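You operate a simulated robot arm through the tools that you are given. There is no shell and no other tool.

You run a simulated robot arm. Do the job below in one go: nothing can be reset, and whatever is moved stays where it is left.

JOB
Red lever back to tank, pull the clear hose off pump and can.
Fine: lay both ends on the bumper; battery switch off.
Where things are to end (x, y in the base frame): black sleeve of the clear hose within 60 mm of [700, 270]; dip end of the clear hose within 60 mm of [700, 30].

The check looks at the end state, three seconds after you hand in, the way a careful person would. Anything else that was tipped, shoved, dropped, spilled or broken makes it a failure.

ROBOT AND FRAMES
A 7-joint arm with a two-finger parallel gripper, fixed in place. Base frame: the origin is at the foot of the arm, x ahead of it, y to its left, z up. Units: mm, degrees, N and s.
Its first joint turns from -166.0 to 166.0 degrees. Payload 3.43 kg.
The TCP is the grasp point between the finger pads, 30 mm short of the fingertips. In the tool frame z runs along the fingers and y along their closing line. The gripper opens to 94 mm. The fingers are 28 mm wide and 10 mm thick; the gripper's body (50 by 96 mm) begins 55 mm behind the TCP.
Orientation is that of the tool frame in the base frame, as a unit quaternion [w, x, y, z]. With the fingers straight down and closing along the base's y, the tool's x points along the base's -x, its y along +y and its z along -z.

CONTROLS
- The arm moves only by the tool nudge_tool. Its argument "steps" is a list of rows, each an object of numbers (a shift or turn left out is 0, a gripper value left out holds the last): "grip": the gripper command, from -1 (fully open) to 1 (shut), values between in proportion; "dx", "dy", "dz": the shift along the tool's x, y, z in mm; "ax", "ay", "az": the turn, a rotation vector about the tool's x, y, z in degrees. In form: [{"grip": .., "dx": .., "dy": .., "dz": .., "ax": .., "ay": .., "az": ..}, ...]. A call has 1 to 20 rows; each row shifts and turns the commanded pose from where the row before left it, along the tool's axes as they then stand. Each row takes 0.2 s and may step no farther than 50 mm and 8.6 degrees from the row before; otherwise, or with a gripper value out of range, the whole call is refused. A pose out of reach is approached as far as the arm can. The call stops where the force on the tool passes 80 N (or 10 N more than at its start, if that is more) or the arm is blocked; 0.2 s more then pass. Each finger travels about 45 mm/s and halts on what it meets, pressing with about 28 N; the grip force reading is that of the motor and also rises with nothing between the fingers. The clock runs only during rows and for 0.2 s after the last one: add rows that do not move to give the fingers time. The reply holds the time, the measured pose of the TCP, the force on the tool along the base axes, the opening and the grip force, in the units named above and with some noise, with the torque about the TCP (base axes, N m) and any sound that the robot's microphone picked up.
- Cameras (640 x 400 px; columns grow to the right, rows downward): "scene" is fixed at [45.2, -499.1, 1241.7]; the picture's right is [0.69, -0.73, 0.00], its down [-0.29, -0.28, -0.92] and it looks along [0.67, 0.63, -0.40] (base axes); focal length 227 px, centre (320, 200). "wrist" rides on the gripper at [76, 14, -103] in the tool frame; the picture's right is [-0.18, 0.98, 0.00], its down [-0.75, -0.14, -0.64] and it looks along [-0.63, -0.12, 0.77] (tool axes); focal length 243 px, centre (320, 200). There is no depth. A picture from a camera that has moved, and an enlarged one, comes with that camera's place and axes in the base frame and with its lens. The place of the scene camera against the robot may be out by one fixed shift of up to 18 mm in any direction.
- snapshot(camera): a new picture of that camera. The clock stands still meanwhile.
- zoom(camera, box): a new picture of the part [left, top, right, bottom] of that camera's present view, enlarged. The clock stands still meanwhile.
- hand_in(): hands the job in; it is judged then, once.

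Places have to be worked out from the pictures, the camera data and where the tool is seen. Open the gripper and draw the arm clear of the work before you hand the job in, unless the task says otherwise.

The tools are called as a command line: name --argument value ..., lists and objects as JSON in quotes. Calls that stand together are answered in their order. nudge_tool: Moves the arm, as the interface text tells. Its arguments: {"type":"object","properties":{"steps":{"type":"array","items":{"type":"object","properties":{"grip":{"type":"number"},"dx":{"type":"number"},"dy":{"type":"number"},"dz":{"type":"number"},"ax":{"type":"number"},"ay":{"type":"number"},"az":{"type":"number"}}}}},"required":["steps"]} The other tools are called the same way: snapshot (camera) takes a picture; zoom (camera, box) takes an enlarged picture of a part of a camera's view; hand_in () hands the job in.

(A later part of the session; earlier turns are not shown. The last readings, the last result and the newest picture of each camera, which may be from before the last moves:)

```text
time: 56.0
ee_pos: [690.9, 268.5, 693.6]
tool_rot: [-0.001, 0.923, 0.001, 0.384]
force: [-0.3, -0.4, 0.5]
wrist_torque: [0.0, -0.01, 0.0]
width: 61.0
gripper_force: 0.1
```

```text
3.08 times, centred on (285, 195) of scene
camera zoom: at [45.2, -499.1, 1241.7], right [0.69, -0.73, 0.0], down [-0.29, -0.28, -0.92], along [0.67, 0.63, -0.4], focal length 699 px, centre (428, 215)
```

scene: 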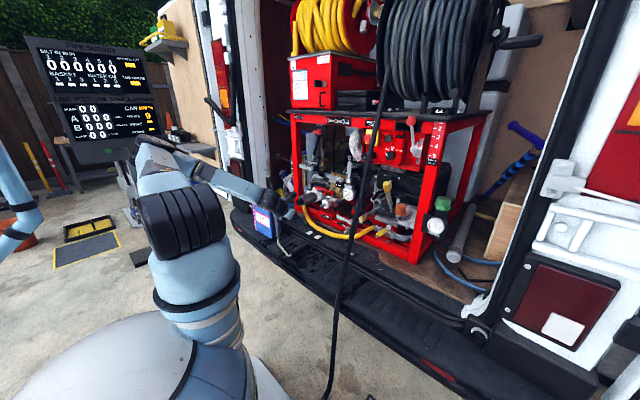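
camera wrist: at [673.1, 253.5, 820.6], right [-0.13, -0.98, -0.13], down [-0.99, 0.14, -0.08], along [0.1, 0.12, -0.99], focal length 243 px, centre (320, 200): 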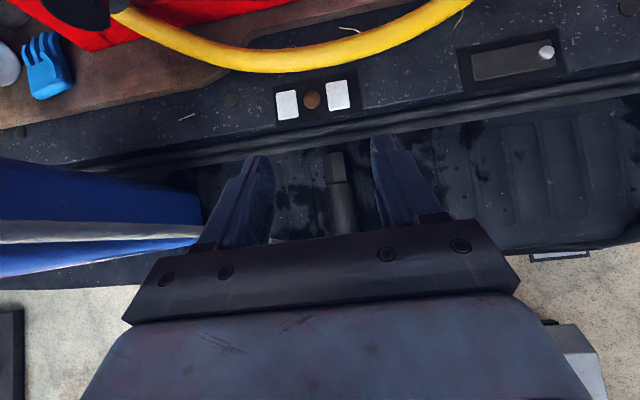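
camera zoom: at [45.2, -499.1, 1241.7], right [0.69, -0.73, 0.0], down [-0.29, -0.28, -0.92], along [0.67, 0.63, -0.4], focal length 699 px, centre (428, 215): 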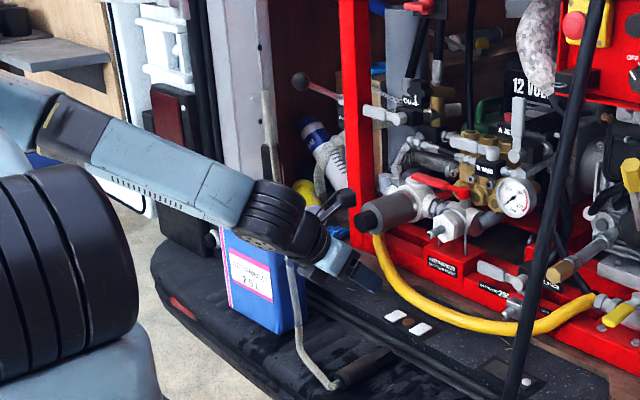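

The sleeve lies on the deck with its mouth near (763,261), centre about (704,265). I'll move up and toward −y to get clear and view the can and hose.

nudge_tool --steps '[{"dx": 25, "dz": -25, "dy": 20}, {"dx": 28, "dz": -28, "dy": 20}, {"dx": 28, "dz": -28, "dy": 20}, {"dx": 28, "dz": -28, "dy": 20}, {"dx": 28, "dz": -28, "dy": 20}, {"dx": 28, "dz": -28, "dy": 20}, {}]'

snapshot --camera "wrist"

zoom --camera "scene" --box '[220, 110, 350, 260]'

```text
time: 57.6
ee_pos: [689.0, 146.0, 927.5]
tool_rot: [-0.001, 0.923, 0.003, 0.384]
force: [0.0, -0.2, -0.2]
wrist_torque: [0.01, 0.02, -0.02]
width: 61.1
gripper_force: 0.1
```

```text
taken
camera wrist: at [671.0, 133.4, 1053.6], right [-0.13, -0.98, -0.13], down [-0.99, 0.14, -0.08], along [0.1, 0.12, -0.99], focal length 243 px, centre (320, 200)
```

wrist: 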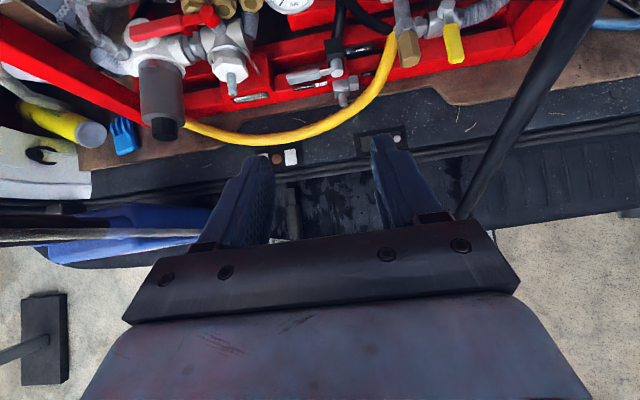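

```text
2.67 times, centred on (285, 185) of scene
camera zoom: at [45.2, -499.1, 1241.7], right [0.69, -0.73, 0.0], down [-0.29, -0.28, -0.92], along [0.67, 0.63, -0.4], focal length 606 px, centre (413, 240)
```

zoom: 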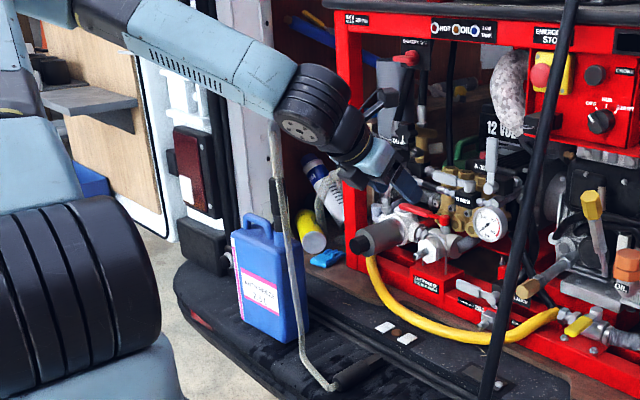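

I'll level the tool, yaw it 45° toward the can, and move to a view pose in front of the can at height ~850.

nudge_tool --steps '[{"ay": 7.5, "dy": -15}, {"ay": 7.5, "dy": -15}, {"ay": 7.5, "dy": -15}, {"ay": 7.5}, {"ay": 7.5}, {"ay": 7.5}, {"ax": 7.5}, {"ax": 7.5}, {"ax": 7.5}, {"ax": 7.5}, {"ax": 7.5}, {"ax": 7.5}, {"dy": -45, "dz": 5}, {"dy": -45, "dz": 5}, {"dy": -45}, {"dy": -40}, {}]'

snapshot --camera "wrist"

snapshot --camera "scene"

```text
time: 61.2
ee_pos: [590.1, 345.0, 923.6]
tool_rot: [-0.272, 0.651, 0.273, 0.654]
force: [-0.4, 0.4, -0.3]
wrist_torque: [0.0, 0.01, -0.03]
width: 61.0
gripper_force: 0.0
out of reach, approached as far as the arm can: row 12, 15, 16
```

```text
taken
camera wrist: at [528.9, 261.3, 1000.8], right [0.7, -0.69, -0.18], down [-0.55, -0.36, -0.76], along [0.46, 0.63, -0.63], focal length 243 px, centre (320, 200)
```

wrist: 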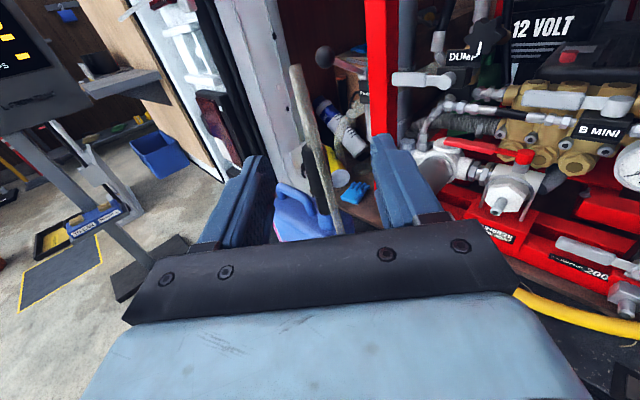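

```text
taken
```

scene: 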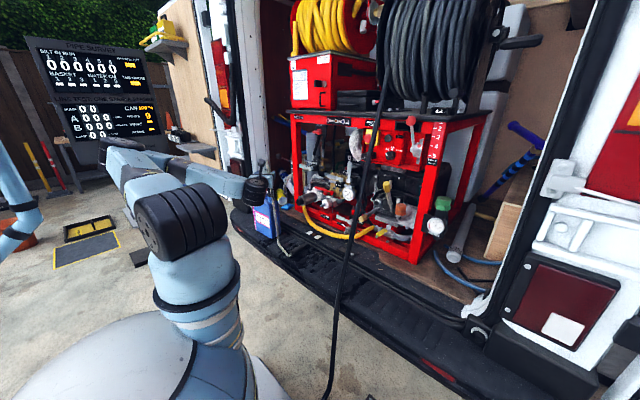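

Good view of the can sleeve and hose. Zooming in.

zoom --camera "wrist" --box '[250, 50, 390, 245]'

zoom --camera "scene" --box '[230, 140, 310, 265]'

```text
2.05 times, centred on (320, 148) of wrist
camera zoom: at [528.9, 261.3, 1000.8], right [0.7, -0.69, -0.18], down [-0.55, -0.36, -0.76], along [0.46, 0.63, -0.63], focal length 498 px, centre (320, 308)
```

zoom: 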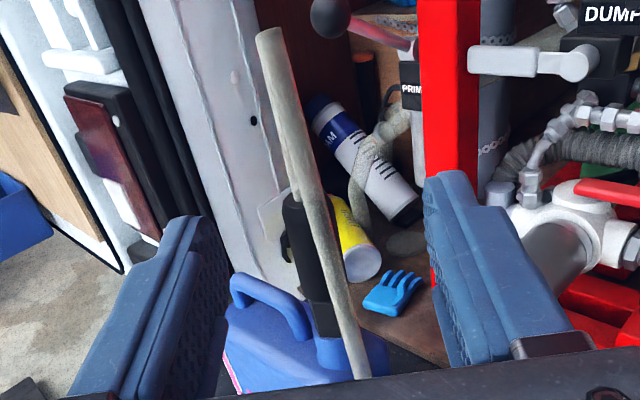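

```text
3.20 times, centred on (270, 202) of scene
camera zoom: at [45.2, -499.1, 1241.7], right [0.69, -0.73, 0.0], down [-0.29, -0.28, -0.92], along [0.67, 0.63, -0.4], focal length 727 px, centre (480, 192)
```

zoom: 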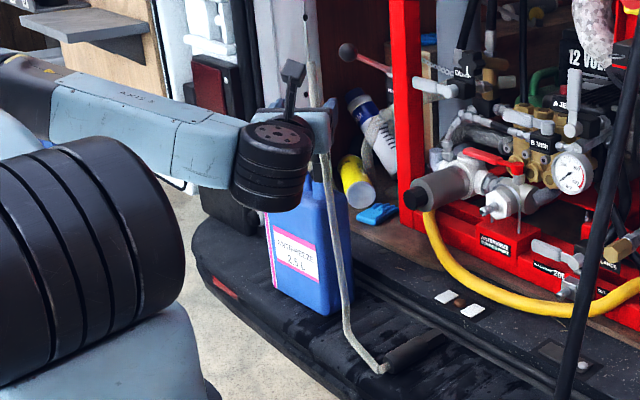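

Triangulating needs a second vantage. I'll descend ~90 mm in place and look again.

nudge_tool --steps '[{"dx": -30, "grip": -1}, {"dx": -30}, {"dx": -30}, {}]'

snapshot --camera "wrist"

zoom --camera "wrist" --box '[250, 50, 390, 245]'

zoom --camera "scene" --box '[230, 140, 310, 265]'

```text
time: 62.2
ee_pos: [591.7, 344.9, 834.5]
tool_rot: [-0.272, 0.651, 0.272, 0.654]
force: [-0.2, 0.3, -0.1]
wrist_torque: [-0.02, -0.01, 0.03]
width: 94.4
gripper_force: 0.0
```

```text
taken
camera wrist: at [529.9, 261.1, 910.7], right [0.7, -0.69, -0.18], down [-0.55, -0.36, -0.76], along [0.46, 0.63, -0.63], focal length 243 px, centre (320, 200)
```

wrist: 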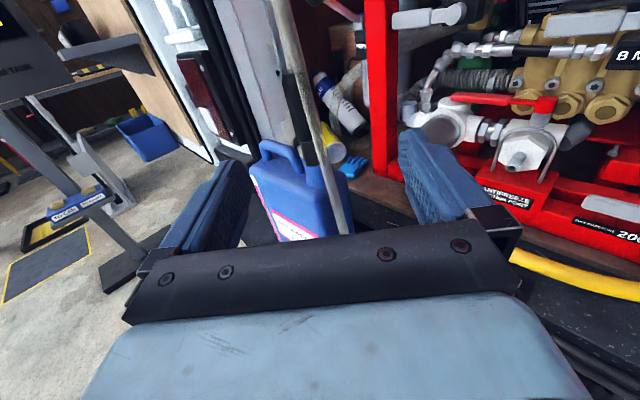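

```text
2.05 times, centred on (320, 148) of wrist
camera zoom: at [529.9, 261.1, 910.7], right [0.7, -0.69, -0.18], down [-0.55, -0.36, -0.76], along [0.46, 0.63, -0.63], focal length 498 px, centre (320, 308)
```

zoom: 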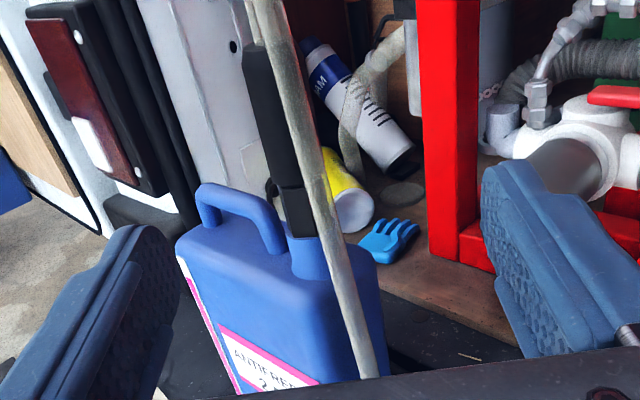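

```text
3.20 times, centred on (270, 202) of scene
camera zoom: at [45.2, -499.1, 1241.7], right [0.69, -0.73, 0.0], down [-0.29, -0.28, -0.92], along [0.67, 0.63, -0.4], focal length 727 px, centre (480, 192)
```

zoom: 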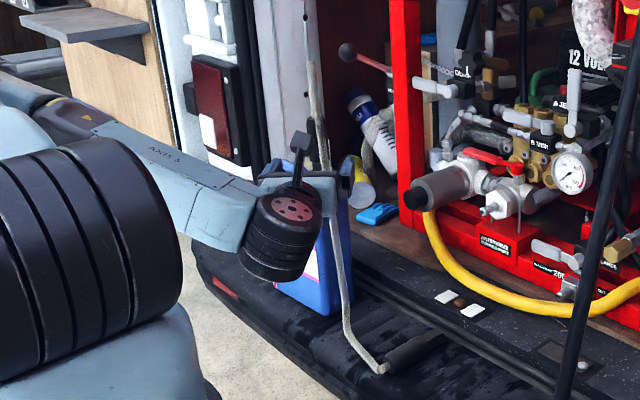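

Two views give the can sleeve axis at (697,490), z 747→857, with the hose hanging ~28 mm on its −y side, and the can handle's top near z≈783. I'll approach from −y (yaw 75°) at z≈822 so the hose stays between the fingers, stopping 110 mm short first.

nudge_tool --steps '[{"ax": 7.5}, {"ax": 7.5}, {"ax": 7.5}, {"ax": 7.5}, {"dx": -12, "dy": 20}, {"dy": 22}, {"dy": 22}, {}]'

snapshot --camera "wrist"

snapshot --camera "scene"

```text
time: 64.0
ee_pos: [673.3, 436.2, 832.0]
tool_rot: [-0.43, 0.56, 0.431, 0.561]
force: [0.0, 0.2, 0.8]
wrist_torque: [0.02, 0.01, 0.03]
width: 94.0
gripper_force: 0.0
out of reach, approached as far as the arm can: row 2, 3, 4, 5
```

```text
taken
camera wrist: at [661.2, 334.8, 908.6], right [0.95, -0.25, -0.18], down [-0.3, -0.58, -0.75], along [0.08, 0.77, -0.63], focal length 243 px, centre (320, 200)
```

wrist: 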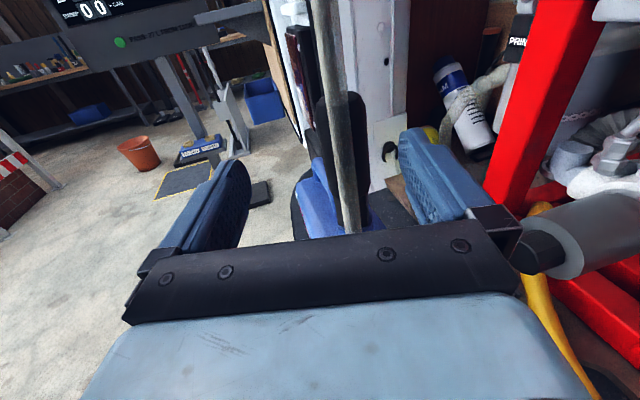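

```text
taken
```

scene: 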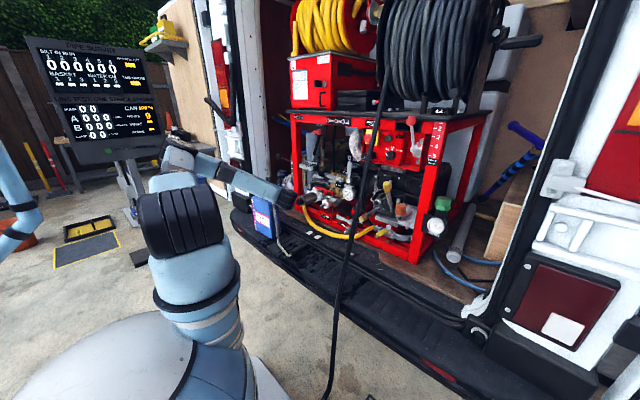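

The arm's unreachable in-place rotation shifted it, and it's now at (673,436,832), yaw 75°, with the hose and sleeve between the fingers. I'll check closely before advancing.

zoom --camera "wrist" --box '[230, 60, 470, 250]'

zoom --camera "scene" --box '[230, 140, 330, 265]'

```text
2.11 times, centred on (350, 155) of wrist
camera zoom: at [661.2, 334.8, 908.6], right [0.95, -0.25, -0.18], down [-0.3, -0.58, -0.75], along [0.08, 0.77, -0.63], focal length 511 px, centre (257, 295)
```

zoom: 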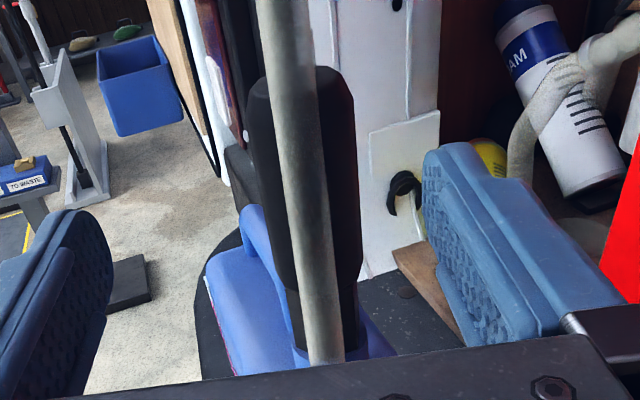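

```text
3.20 times, centred on (280, 202) of scene
camera zoom: at [45.2, -499.1, 1241.7], right [0.69, -0.73, 0.0], down [-0.29, -0.28, -0.92], along [0.67, 0.63, -0.4], focal length 727 px, centre (448, 192)
```

zoom: 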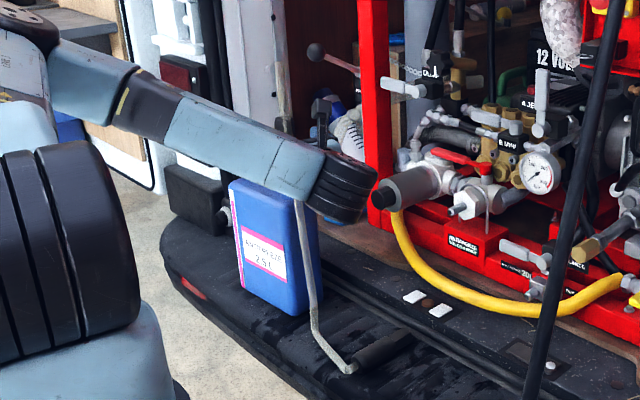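

Sleeve axis refined to x≈703, y≈489. I'll shift sideways 15 mm, lower 10 mm and advance 58 mm so that the TCP sits on the sleeve axis.

nudge_tool --steps '[{"dy": 8, "dx": -5}, {"dy": 7.5, "dx": -5}, {"dz": 20}, {"dz": 20}, {"dz": 18}, {}]'

snapshot --camera "wrist"

zoom --camera "wrist" --box '[230, 60, 470, 250]'

zoom --camera "scene" --box '[230, 140, 330, 265]'

```text
time: 65.4
ee_pos: [702.5, 488.5, 822.5]
tool_rot: [-0.431, 0.559, 0.432, 0.561]
force: [0.5, 1.0, 0.1]
wrist_torque: [0.03, 0.0, 0.01]
width: 93.9
gripper_force: 0.1
```

```text
taken
camera wrist: at [690.4, 386.0, 899.7], right [0.95, -0.25, -0.18], down [-0.3, -0.58, -0.76], along [0.08, 0.77, -0.63], focal length 243 px, centre (320, 200)
```

wrist: 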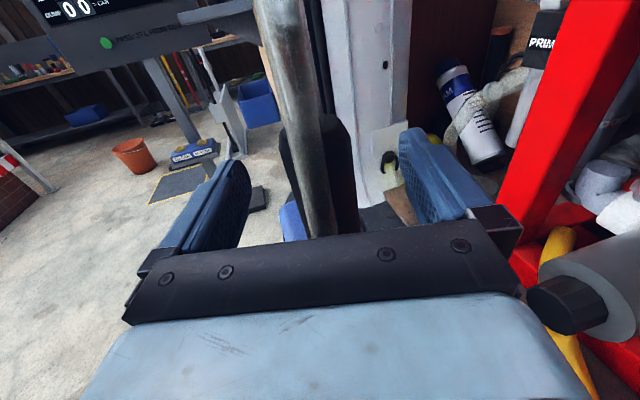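

```text
2.11 times, centred on (350, 155) of wrist
camera zoom: at [690.4, 386.0, 899.7], right [0.95, -0.25, -0.18], down [-0.3, -0.58, -0.76], along [0.08, 0.77, -0.63], focal length 511 px, centre (257, 295)
```

zoom: 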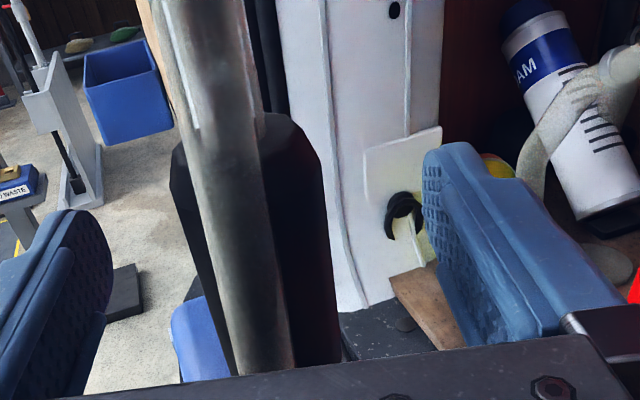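

```text
3.20 times, centred on (280, 202) of scene
camera zoom: at [45.2, -499.1, 1241.7], right [0.69, -0.73, 0.0], down [-0.29, -0.28, -0.92], along [0.67, 0.63, -0.4], focal length 727 px, centre (448, 192)
```

zoom: 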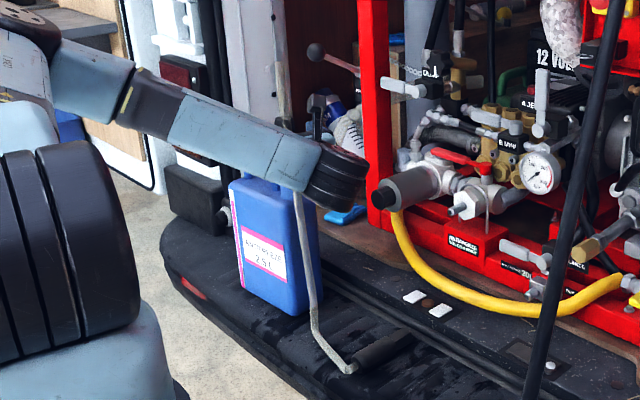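

The sleeve's apparent size says its axis is ~15–25 mm further ahead than the TCP. I'll advance another 16 mm and then close gently.

nudge_tool --steps '[{"dz": 8, "dy": 1}, {"dz": 8, "dy": 1}, {"grip": -0.5}, {"grip": 0}, {"grip": 0.15}, {"grip": 0.15}, {"grip": 0.15}, {}]'

zoom --camera "wrist" --box '[230, 60, 430, 250]'

zoom --camera "scene" --box '[230, 140, 330, 265]'

```text
time: 67.2
ee_pos: [708.6, 502.7, 824.1]
tool_rot: [-0.43, 0.559, 0.431, 0.562]
force: [-0.8, 0.4, 0.6]
wrist_torque: [0.03, 0.05, 0.0]
width: 39.9
gripper_force: 0.1
```

```text
2.11 times, centred on (330, 155) of wrist
camera zoom: at [696.2, 400.9, 899.9], right [0.95, -0.25, -0.18], down [-0.3, -0.58, -0.76], along [0.08, 0.77, -0.63], focal length 511 px, centre (299, 295)
```

zoom: 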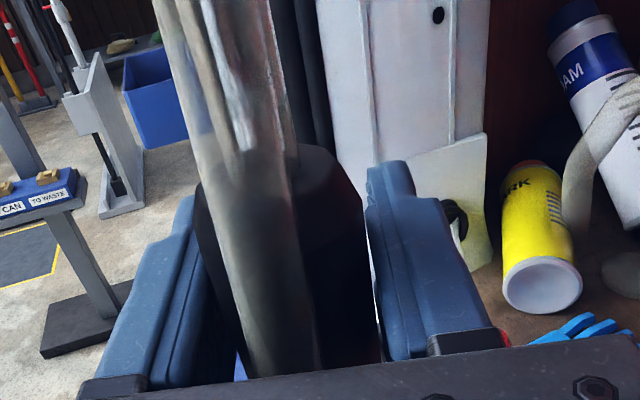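

```text
3.20 times, centred on (280, 202) of scene
camera zoom: at [45.2, -499.1, 1241.7], right [0.69, -0.73, 0.0], down [-0.29, -0.28, -0.92], along [0.67, 0.63, -0.4], focal length 727 px, centre (448, 192)
```

zoom: 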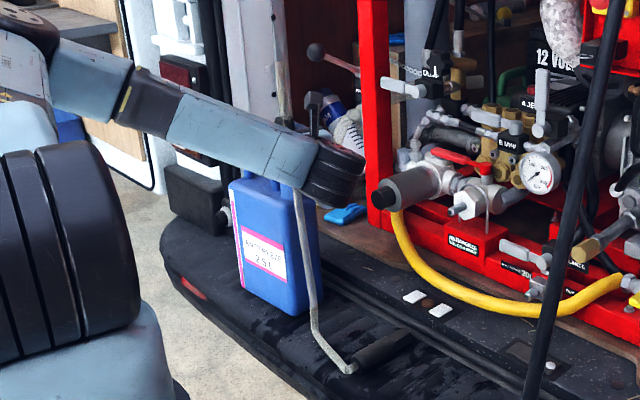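

The sleeve sits neatly between the pads at 40 mm. Closing firmly.

nudge_tool --steps '[{"grip": 0.5}, {"grip": 1}, {"grip": 1}, {}]'

```text
time: 68.2
ee_pos: [708.5, 502.7, 823.0]
tool_rot: [-0.431, 0.559, 0.432, 0.561]
force: [-1.5, -0.1, 0.0]
wrist_torque: [-0.01, 0.08, 0.11]
width: 36.8
gripper_force: 27.5
```

Gripped at 36.8 mm. Lifting straight up slowly and checking that the can stays.

nudge_tool --steps '[{"dx": 8}, {"dx": 10}, {"dx": 12}, {"dx": 15}, {}]'

zoom --camera "scene" --box '[220, 120, 330, 265]'

snapshot --camera "wrist"

```text
time: 69.4
ee_pos: [706.5, 503.1, 869.4]
tool_rot: [-0.431, 0.56, 0.431, 0.562]
force: [-0.3, 0.1, -1.2]
wrist_torque: [0.02, -0.01, -0.03]
width: 37.1
gripper_force: 27.9
```

```text
2.76 times, centred on (275, 192) of scene
camera zoom: at [45.2, -499.1, 1241.7], right [0.69, -0.73, 0.0], down [-0.29, -0.28, -0.92], along [0.67, 0.63, -0.4], focal length 627 px, centre (444, 221)
```

zoom: 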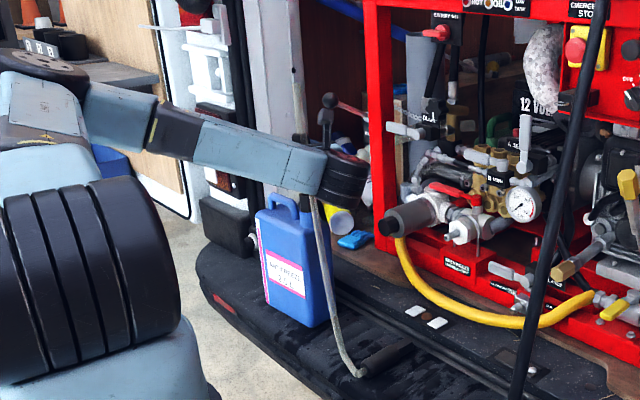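

```text
taken
camera wrist: at [695.5, 401.2, 945.6], right [0.95, -0.25, -0.18], down [-0.3, -0.58, -0.75], along [0.08, 0.77, -0.63], focal length 243 px, centre (320, 200)
```

wrist: 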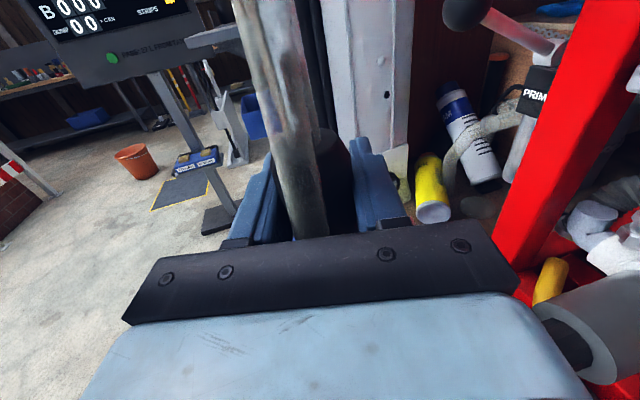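

No load, and the can hasn't moved. Lifting another 100 mm.

nudge_tool --steps '[{"dx": 20}, {"dx": 20}, {"dx": 20}, {"dx": 20}, {"dx": 20}, {}]'

zoom --camera "scene" --box '[220, 120, 330, 265]'

snapshot --camera "wrist"

```text
time: 70.8
ee_pos: [706.3, 502.9, 968.7]
tool_rot: [-0.431, 0.56, 0.431, 0.561]
force: [-0.9, -0.2, 0.1]
wrist_torque: [0.0, 0.02, 0.03]
width: 36.7
gripper_force: 27.6
```

```text
2.76 times, centred on (275, 192) of scene
camera zoom: at [45.2, -499.1, 1241.7], right [0.69, -0.73, 0.0], down [-0.29, -0.28, -0.92], along [0.67, 0.63, -0.4], focal length 627 px, centre (444, 221)
```

zoom: 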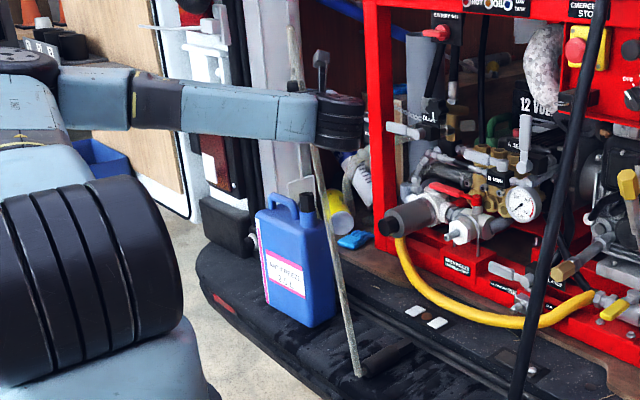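

```text
taken
camera wrist: at [695.4, 400.7, 1045.0], right [0.95, -0.25, -0.18], down [-0.3, -0.58, -0.75], along [0.08, 0.77, -0.63], focal length 243 px, centre (320, 200)
```

wrist: 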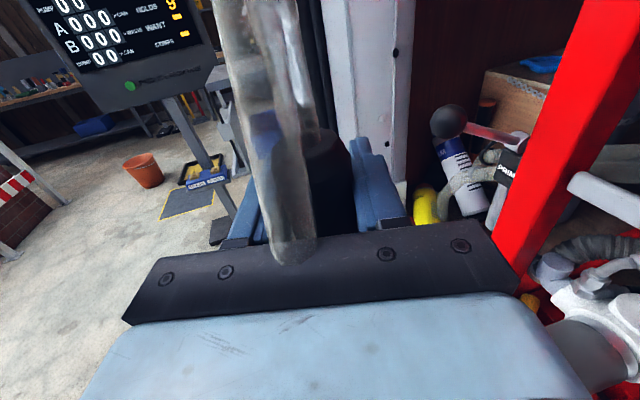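

The hose is straightening. Zooming on the can mouth to see what's there.

zoom --camera "scene" --box '[250, 150, 300, 200]'

zoom --camera "scene" --box '[260, 220, 310, 260]'

```text
8.00 times, centred on (275, 175) of scene
camera zoom: at [45.2, -499.1, 1241.7], right [0.69, -0.73, 0.0], down [-0.29, -0.28, -0.92], along [0.67, 0.63, -0.4], focal length 1818 px, centre (680, 400)
```

zoom: 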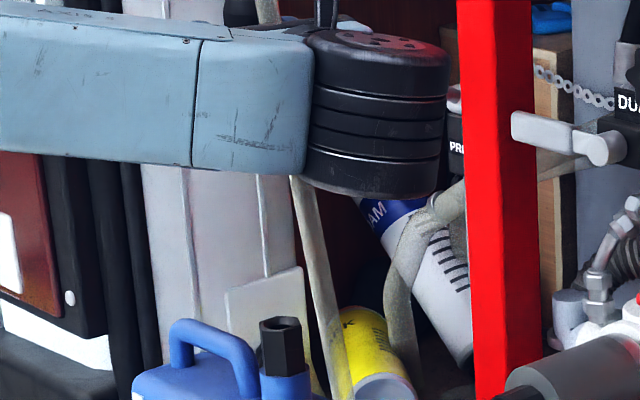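

```text
10.00 times, centred on (285, 240) of scene
camera zoom: at [45.2, -499.1, 1241.7], right [0.69, -0.73, 0.0], down [-0.29, -0.28, -0.92], along [0.67, 0.63, -0.4], focal length 2273 px, centre (670, -200)
```

zoom: 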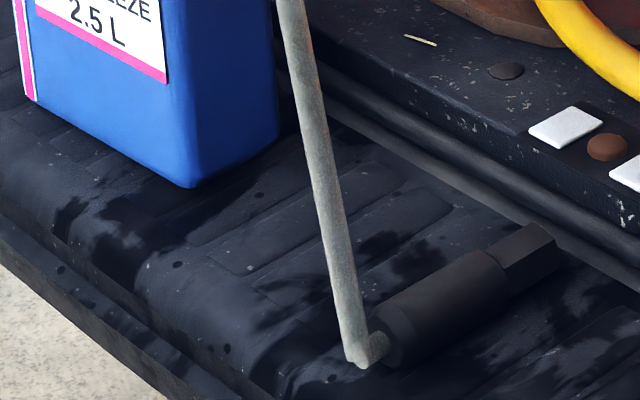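

Only a black hex fitting remains on the can mouth. I'll zoom tighter to make sure no dip tube is still running down into it.

zoom --camera "scene" --box '[268, 168, 288, 196]'

zoom --camera "wrist" --box '[220, 60, 400, 260]'

```text
14.29 times, centred on (278, 182) of scene
camera zoom: at [45.2, -499.1, 1241.7], right [0.69, -0.73, 0.0], down [-0.29, -0.28, -0.92], along [0.67, 0.63, -0.4], focal length 3247 px, centre (920, 457)
```

zoom: 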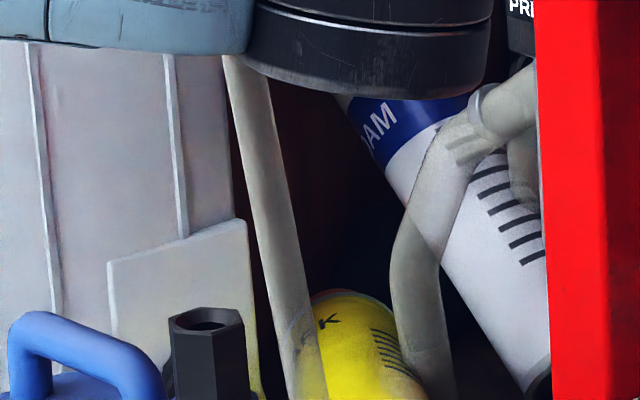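

```text
2.00 times, centred on (310, 160) of wrist
camera zoom: at [695.4, 400.7, 1045.0], right [0.95, -0.25, -0.18], down [-0.3, -0.58, -0.75], along [0.08, 0.77, -0.63], focal length 485 px, centre (340, 280)
```

zoom: 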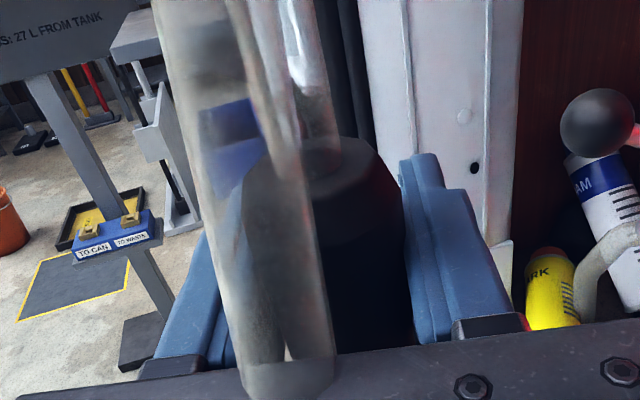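

The hex socket on the can is open and empty, so the dip end is fully out. I'll carry it toward −y at this height, then pitch the hand down so that the sleeve lies horizontal.

nudge_tool --steps '[{"dz": -38.6, "dy": 10.4}, {"dz": -38.6, "dy": 10.4}, {"dz": -38.6, "dy": 10.4}, {"dz": -38.6, "dy": 10.4}, {"dz": -38.6, "dy": 10.4}, {}]'

snapshot --camera "scene"

zoom --camera "scene" --box '[220, 110, 360, 270]'

snapshot --camera "wrist"

```text
time: 72.2
ee_pos: [708.4, 304.1, 969.3]
tool_rot: [-0.432, 0.558, 0.433, 0.56]
force: [0.2, -0.4, 0.1]
wrist_torque: [0.0, 0.02, 0.02]
width: 36.6
gripper_force: 28.0
```

```text
taken
```

scene: 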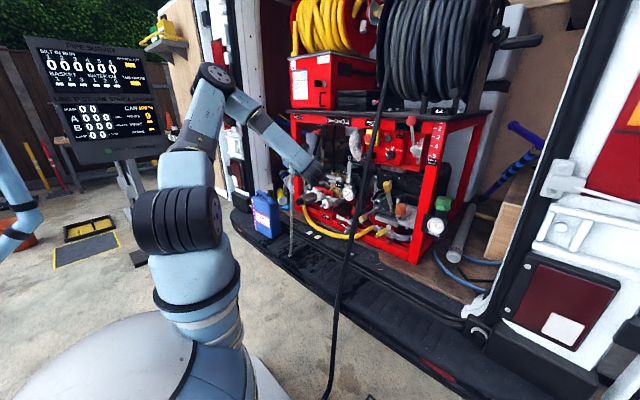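

```text
2.50 times, centred on (290, 190) of scene
camera zoom: at [45.2, -499.1, 1241.7], right [0.69, -0.73, 0.0], down [-0.29, -0.28, -0.92], along [0.67, 0.63, -0.4], focal length 568 px, centre (395, 225)
```

zoom: 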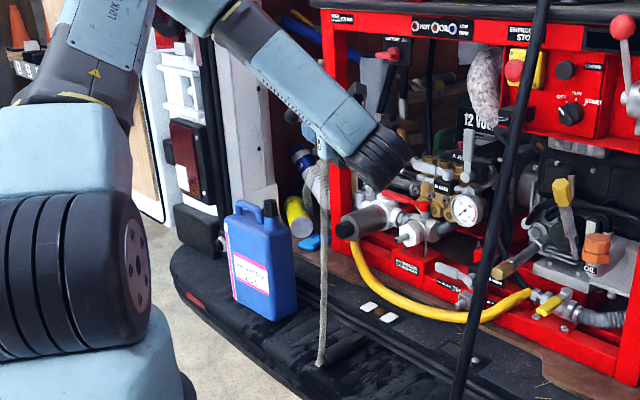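

```text
taken
camera wrist: at [697.0, 201.8, 1045.6], right [0.95, -0.25, -0.18], down [-0.3, -0.58, -0.76], along [0.08, 0.77, -0.63], focal length 243 px, centre (320, 200)
```

wrist: 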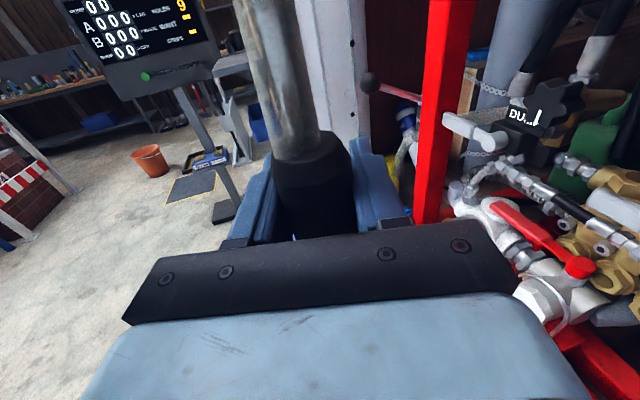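

The load is hanging well clear. Now pitching the hand down in stages (the sleeve top turns toward +y).

nudge_tool --steps '[{"ay": -7.5}, {"ay": -7.5}, {"ay": -7.5}, {"ay": -7.5}, {"ay": -7.5}, {"ay": -7.5}, {}]'

zoom --camera "scene" --box '[220, 90, 360, 270]'

snapshot --camera "wrist"

```text
time: 73.8
ee_pos: [709.4, 302.6, 968.1]
tool_rot: [-0.234, 0.731, 0.565, 0.304]
force: [-0.6, 1.3, -0.8]
wrist_torque: [0.05, 0.01, 0.01]
width: 36.8
gripper_force: 27.9
```

```text
2.22 times, centred on (290, 180) of scene
camera zoom: at [45.2, -499.1, 1241.7], right [0.69, -0.73, 0.0], down [-0.29, -0.28, -0.92], along [0.67, 0.63, -0.4], focal length 505 px, centre (387, 244)
```

zoom: 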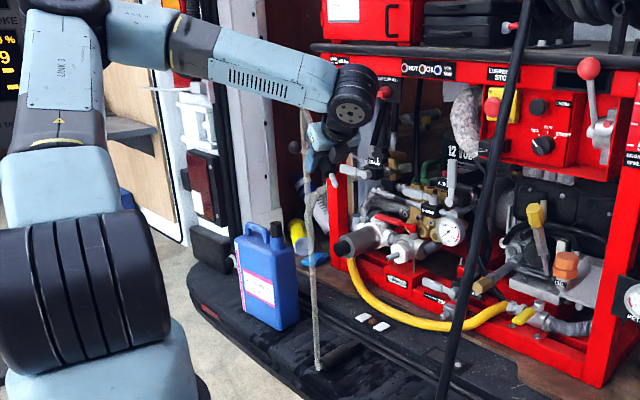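

```text
taken
camera wrist: at [718.5, 282.8, 1095.2], right [0.92, -0.38, -0.13], down [-0.39, -0.92, -0.08], along [-0.09, 0.12, -0.99], focal length 243 px, centre (320, 200)
```

wrist: 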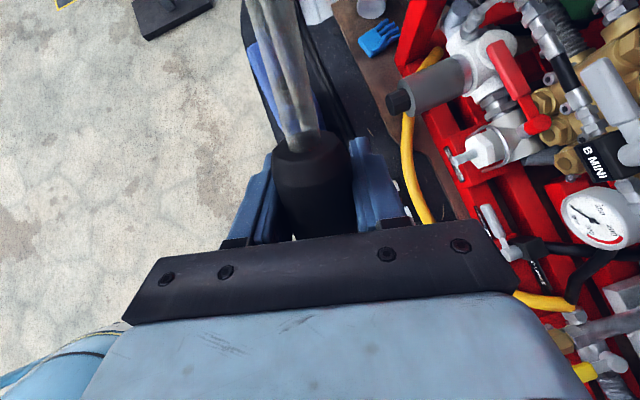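

Going smoothly. Pitching the other 45°.

nudge_tool --steps '[{"ay": -7.5}, {"ay": -7.5}, {"ay": -7.5}, {"ay": -7.5}, {"ay": -7.5}, {"ay": -7.5}, {}]'

zoom --camera "scene" --box '[220, 90, 360, 270]'

snapshot --camera "wrist"

```text
time: 75.4
ee_pos: [708.7, 303.3, 966.9]
tool_rot: [0.0, 0.792, 0.61, 0.0]
force: [0.5, 0.5, -1.9]
wrist_torque: [-0.02, 0.01, -0.01]
width: 36.7
gripper_force: 28.1
```

```text
2.22 times, centred on (290, 180) of scene
camera zoom: at [45.2, -499.1, 1241.7], right [0.69, -0.73, 0.0], down [-0.29, -0.28, -0.92], along [0.67, 0.63, -0.4], focal length 505 px, centre (387, 244)
```

zoom: 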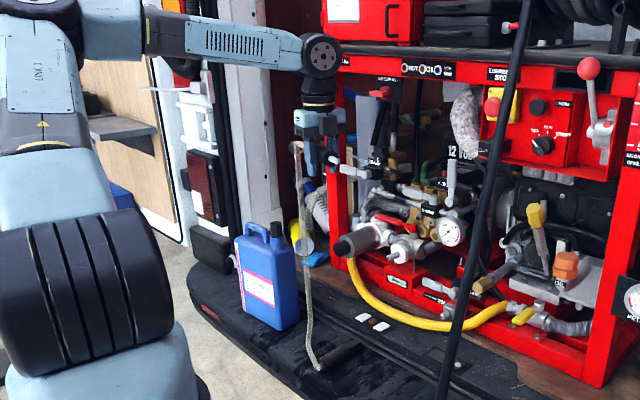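

```text
taken
camera wrist: at [742.2, 373.8, 1070.9], right [0.9, -0.43, 0.0], down [-0.33, -0.69, 0.64], along [-0.27, -0.58, -0.77], focal length 243 px, centre (320, 200)
```

wrist: 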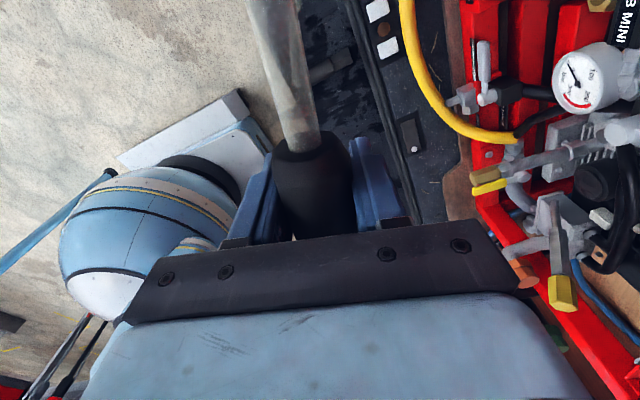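

The tool is vertical and the sleeve horizontal with its hose end toward +y. Moving over to about (700,50) at this height.

nudge_tool --steps '[{"dx": -41, "dy": 9.3}, {"dx": -41, "dy": 9.3}, {"dx": -41, "dy": 9.3}, {"dx": -41, "dy": 9.3}, {"dx": -41, "dy": 9.3}, {"dx": -41, "dy": 9.3}, {}]'

snapshot --camera "scene"

snapshot --camera "wrist"

```text
time: 77.0
ee_pos: [698.6, 50.1, 968.1]
tool_rot: [0.0, 0.792, 0.611, 0.001]
force: [0.2, 0.5, 0.1]
wrist_torque: [0.03, 0.05, -0.02]
width: 36.7
gripper_force: 28.2
```

```text
taken
```

scene: 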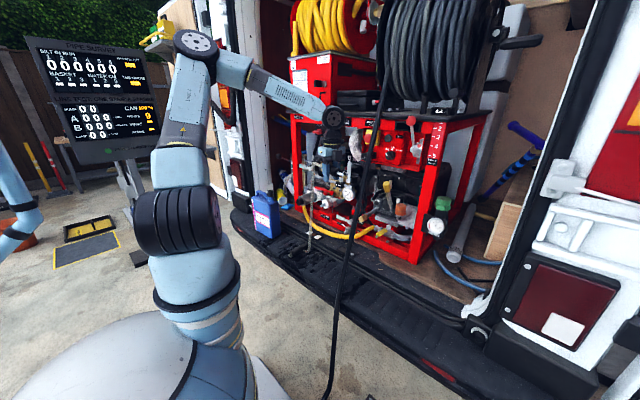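

```text
taken
camera wrist: at [733.2, 120.9, 1071.8], right [0.9, -0.43, 0.0], down [-0.33, -0.69, 0.64], along [-0.27, -0.58, -0.77], focal length 243 px, centre (320, 200)
```

wrist: 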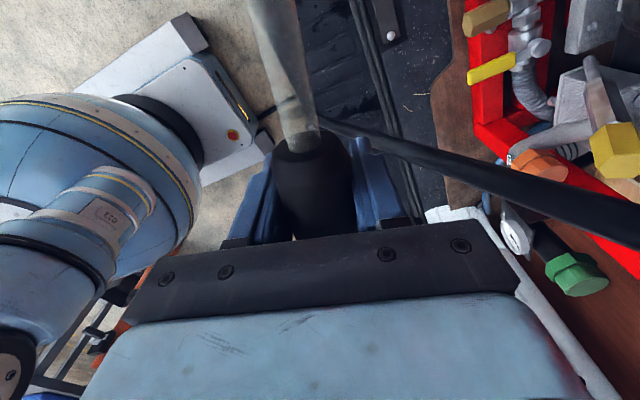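

The black reel hose is where I expected (~100 mm away). Checking the hose drape and the pump sleeve before descending.

zoom --camera "scene" --box '[240, 120, 380, 280]'

```text
2.50 times, centred on (310, 200) of scene
camera zoom: at [45.2, -499.1, 1241.7], right [0.69, -0.73, 0.0], down [-0.29, -0.28, -0.92], along [0.67, 0.63, -0.4], focal length 568 px, centre (345, 200)
```

zoom: 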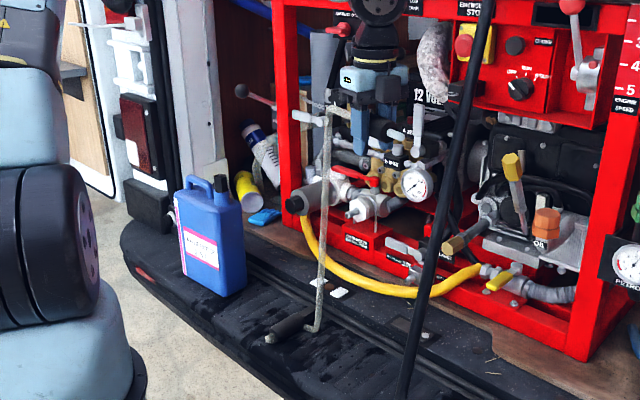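

zoom --camera "scene" --box '[280, 225, 330, 265]'

```text
10.00 times, centred on (305, 245) of scene
camera zoom: at [45.2, -499.1, 1241.7], right [0.69, -0.73, 0.0], down [-0.29, -0.28, -0.92], along [0.67, 0.63, -0.4], focal length 2273 px, centre (470, -250)
```

zoom: 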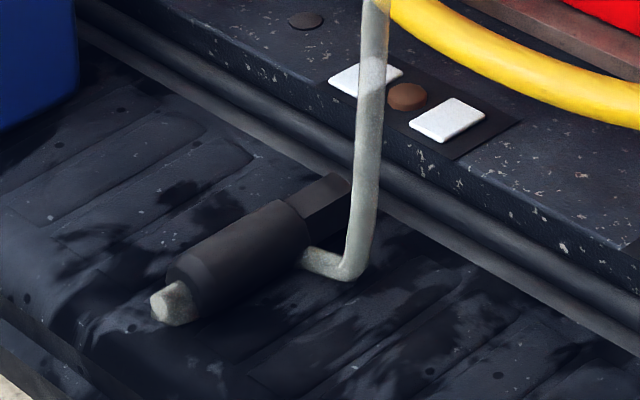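

The pump sleeve is still in place. Descending to z≈620 over (699,50).

nudge_tool --steps '[{"dz": 40}, {"dz": 40}, {"dz": 40}, {"dz": 40}, {"dz": 40}, {"dz": 40}, {"dz": 40}, {"dz": 40}, {"dz": 28}, {}]'

snapshot --camera "wrist"

zoom --camera "scene" --box '[240, 120, 380, 280]'

```text
time: 79.2
ee_pos: [700.7, 51.6, 617.1]
tool_rot: [0.001, 0.792, 0.61, 0.002]
force: [0.3, -0.2, 0.5]
wrist_torque: [-0.02, 0.01, -0.01]
width: 36.6
gripper_force: 28.2
```

```text
taken
camera wrist: at [733.3, 121.2, 721.6], right [0.9, -0.43, 0.0], down [-0.33, -0.69, 0.64], along [-0.27, -0.58, -0.77], focal length 243 px, centre (320, 200)
```

wrist: 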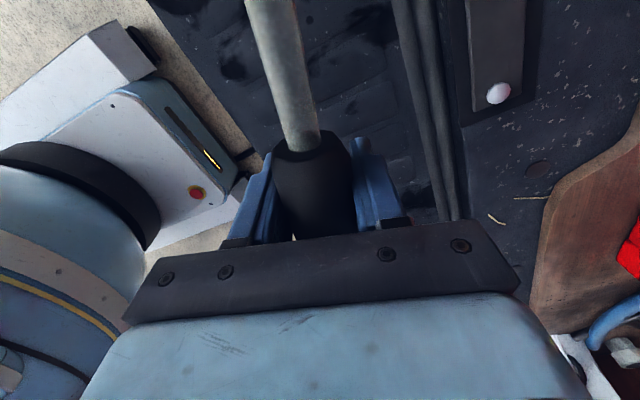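

```text
2.50 times, centred on (310, 200) of scene
camera zoom: at [45.2, -499.1, 1241.7], right [0.69, -0.73, 0.0], down [-0.29, -0.28, -0.92], along [0.67, 0.63, -0.4], focal length 568 px, centre (345, 200)
```

zoom: 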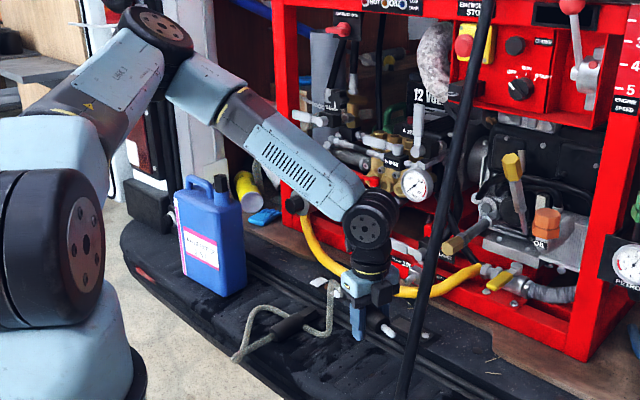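

The hose folds loosely on the deck. Lowering to z≈530, then feeling for the deck.

nudge_tool --steps '[{"dz": 30}, {"dz": 30}, {"dz": 20}, {"dz": 6}, {}]'

zoom --camera "scene" --box '[270, 180, 370, 270]'

snapshot --camera "wrist"

```text
time: 80.4
ee_pos: [700.5, 52.0, 533.7]
tool_rot: [0.0, 0.792, 0.61, 0.001]
force: [0.4, -0.1, -1.7]
wrist_torque: [0.0, 0.01, -0.01]
width: 36.6
gripper_force: 28.1
```

```text
4.44 times, centred on (320, 225) of scene
camera zoom: at [45.2, -499.1, 1241.7], right [0.69, -0.73, 0.0], down [-0.29, -0.28, -0.92], along [0.67, 0.63, -0.4], focal length 1010 px, centre (320, 89)
```

zoom: 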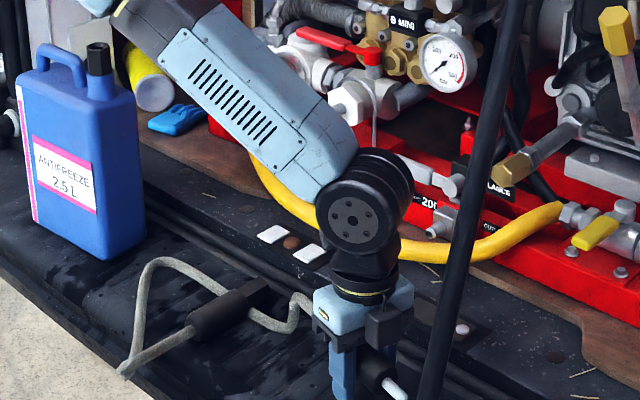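

```text
taken
camera wrist: at [734.8, 122.0, 636.9], right [0.9, -0.43, 0.0], down [-0.33, -0.69, 0.64], along [-0.27, -0.58, -0.77], focal length 243 px, centre (320, 200)
```

wrist: 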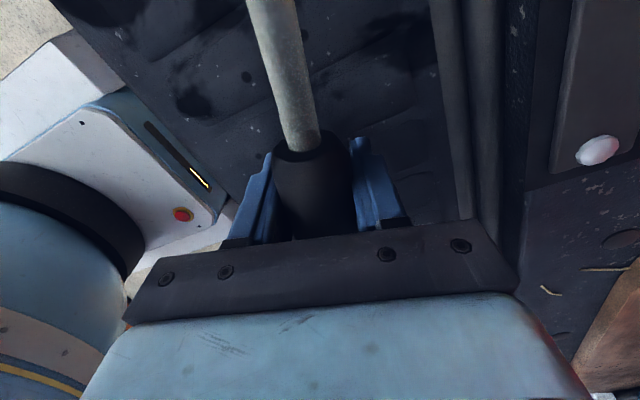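

A pale dip spigot shows at the mouth end, near (692,0), so the placement fits. Lowering in 4 mm steps to the deck.

nudge_tool --steps '[{"dz": 4}, {"dz": 4}, {"dz": 3}, {"dz": 3}, {}]'

```text
time: 81.6
ee_pos: [702.1, 53.0, 518.9]
tool_rot: [0.0, 0.792, 0.611, 0.001]
force: [0.0, 0.2, -0.5]
wrist_torque: [0.0, 0.03, 0.01]
width: 36.6
gripper_force: 28.1
```

Still no contact; 2 mm steps now.

nudge_tool --steps '[{"dz": 2}, {"dz": 2}, {}]'

```text
time: 82.4
ee_pos: [700.8, 53.1, 517.7]
tool_rot: [0.001, 0.793, 0.61, 0.002]
force: [-2.7, -0.7, 35.2]
wrist_torque: [-0.11, 0.96, 0.11]
width: 36.6
gripper_force: 28.2
```

Deck contact. I'll lift 3 mm, open the fingers gently, and check.

nudge_tool --steps '[{"dz": -3}, {"grip": 0.15}, {"grip": 0}, {"grip": -0.15}, {"grip": -0.3}, {}, {}]'

snapshot --camera "wrist"

zoom --camera "scene" --box '[270, 180, 370, 270]'

```text
time: 84.0
ee_pos: [701.9, 51.4, 519.3]
tool_rot: [0.001, 0.792, 0.611, 0.001]
force: [0.3, 0.0, 0.8]
wrist_torque: [0.01, -0.02, 0.0]
width: 61.1
gripper_force: 0.0
```

```text
taken
camera wrist: at [734.8, 122.0, 621.8], right [0.9, -0.43, 0.0], down [-0.33, -0.69, 0.64], along [-0.27, -0.58, -0.77], focal length 243 px, centre (320, 200)
```

wrist: 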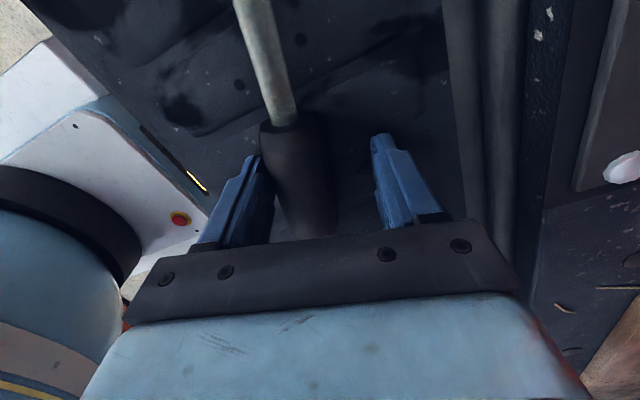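

```text
4.44 times, centred on (320, 225) of scene
camera zoom: at [45.2, -499.1, 1241.7], right [0.69, -0.73, 0.0], down [-0.29, -0.28, -0.92], along [0.67, 0.63, -0.4], focal length 1010 px, centre (320, 89)
```

zoom: 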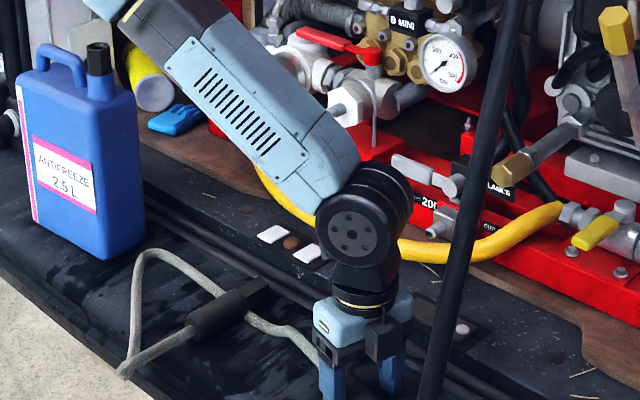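

The sleeve has settled on the deck. I'll open a bit more and rise straight up.

nudge_tool --steps '[{"grip": -0.7}, {"grip": -0.7}, {"dz": -20}, {"dz": -40}, {"dz": -45}, {"dz": -45}, {"dz": -45}, {"dz": -45}, {"dz": -45}, {}]'

snapshot --camera "wrist"

snapshot --camera "scene"

zoom --camera "scene" --box '[260, 190, 370, 290]'

```text
time: 86.2
ee_pos: [700.7, 53.2, 804.5]
tool_rot: [0.0, 0.792, 0.611, 0.001]
force: [-0.4, -0.2, -0.4]
wrist_torque: [-0.01, -0.01, 0.01]
width: 80.2
gripper_force: 0.0
```

```text
taken
camera wrist: at [734.0, 121.7, 908.9], right [0.9, -0.43, 0.0], down [-0.33, -0.69, 0.64], along [-0.27, -0.58, -0.77], focal length 243 px, centre (320, 200)
```

wrist: 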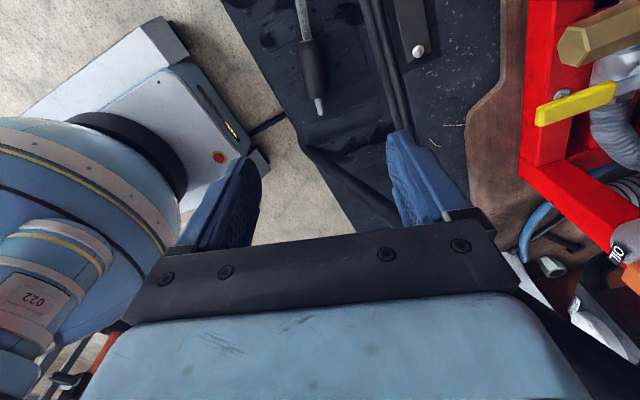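

```text
taken
```

scene: 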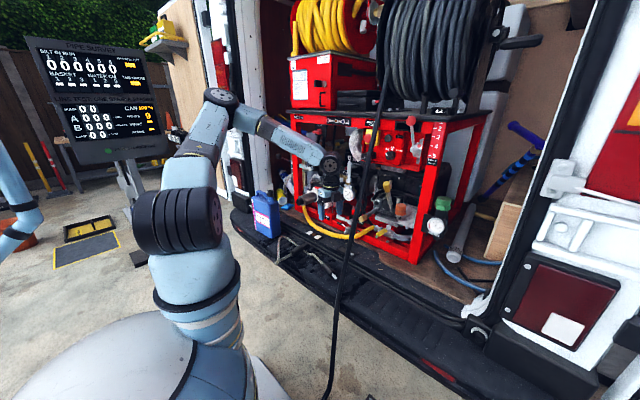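

```text
4.00 times, centred on (315, 240) of scene
camera zoom: at [45.2, -499.1, 1241.7], right [0.69, -0.73, 0.0], down [-0.29, -0.28, -0.92], along [0.67, 0.63, -0.4], focal length 909 px, centre (340, 40)
```

zoom: 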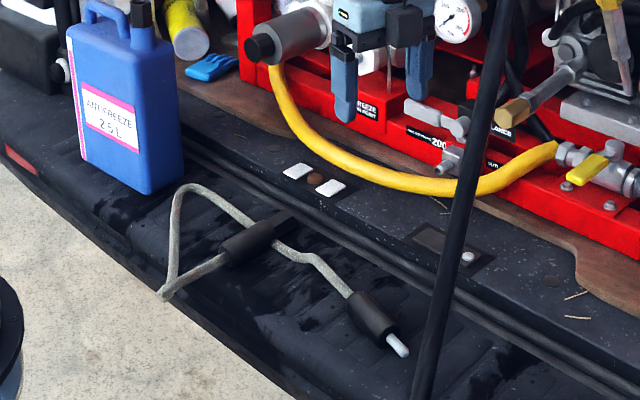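

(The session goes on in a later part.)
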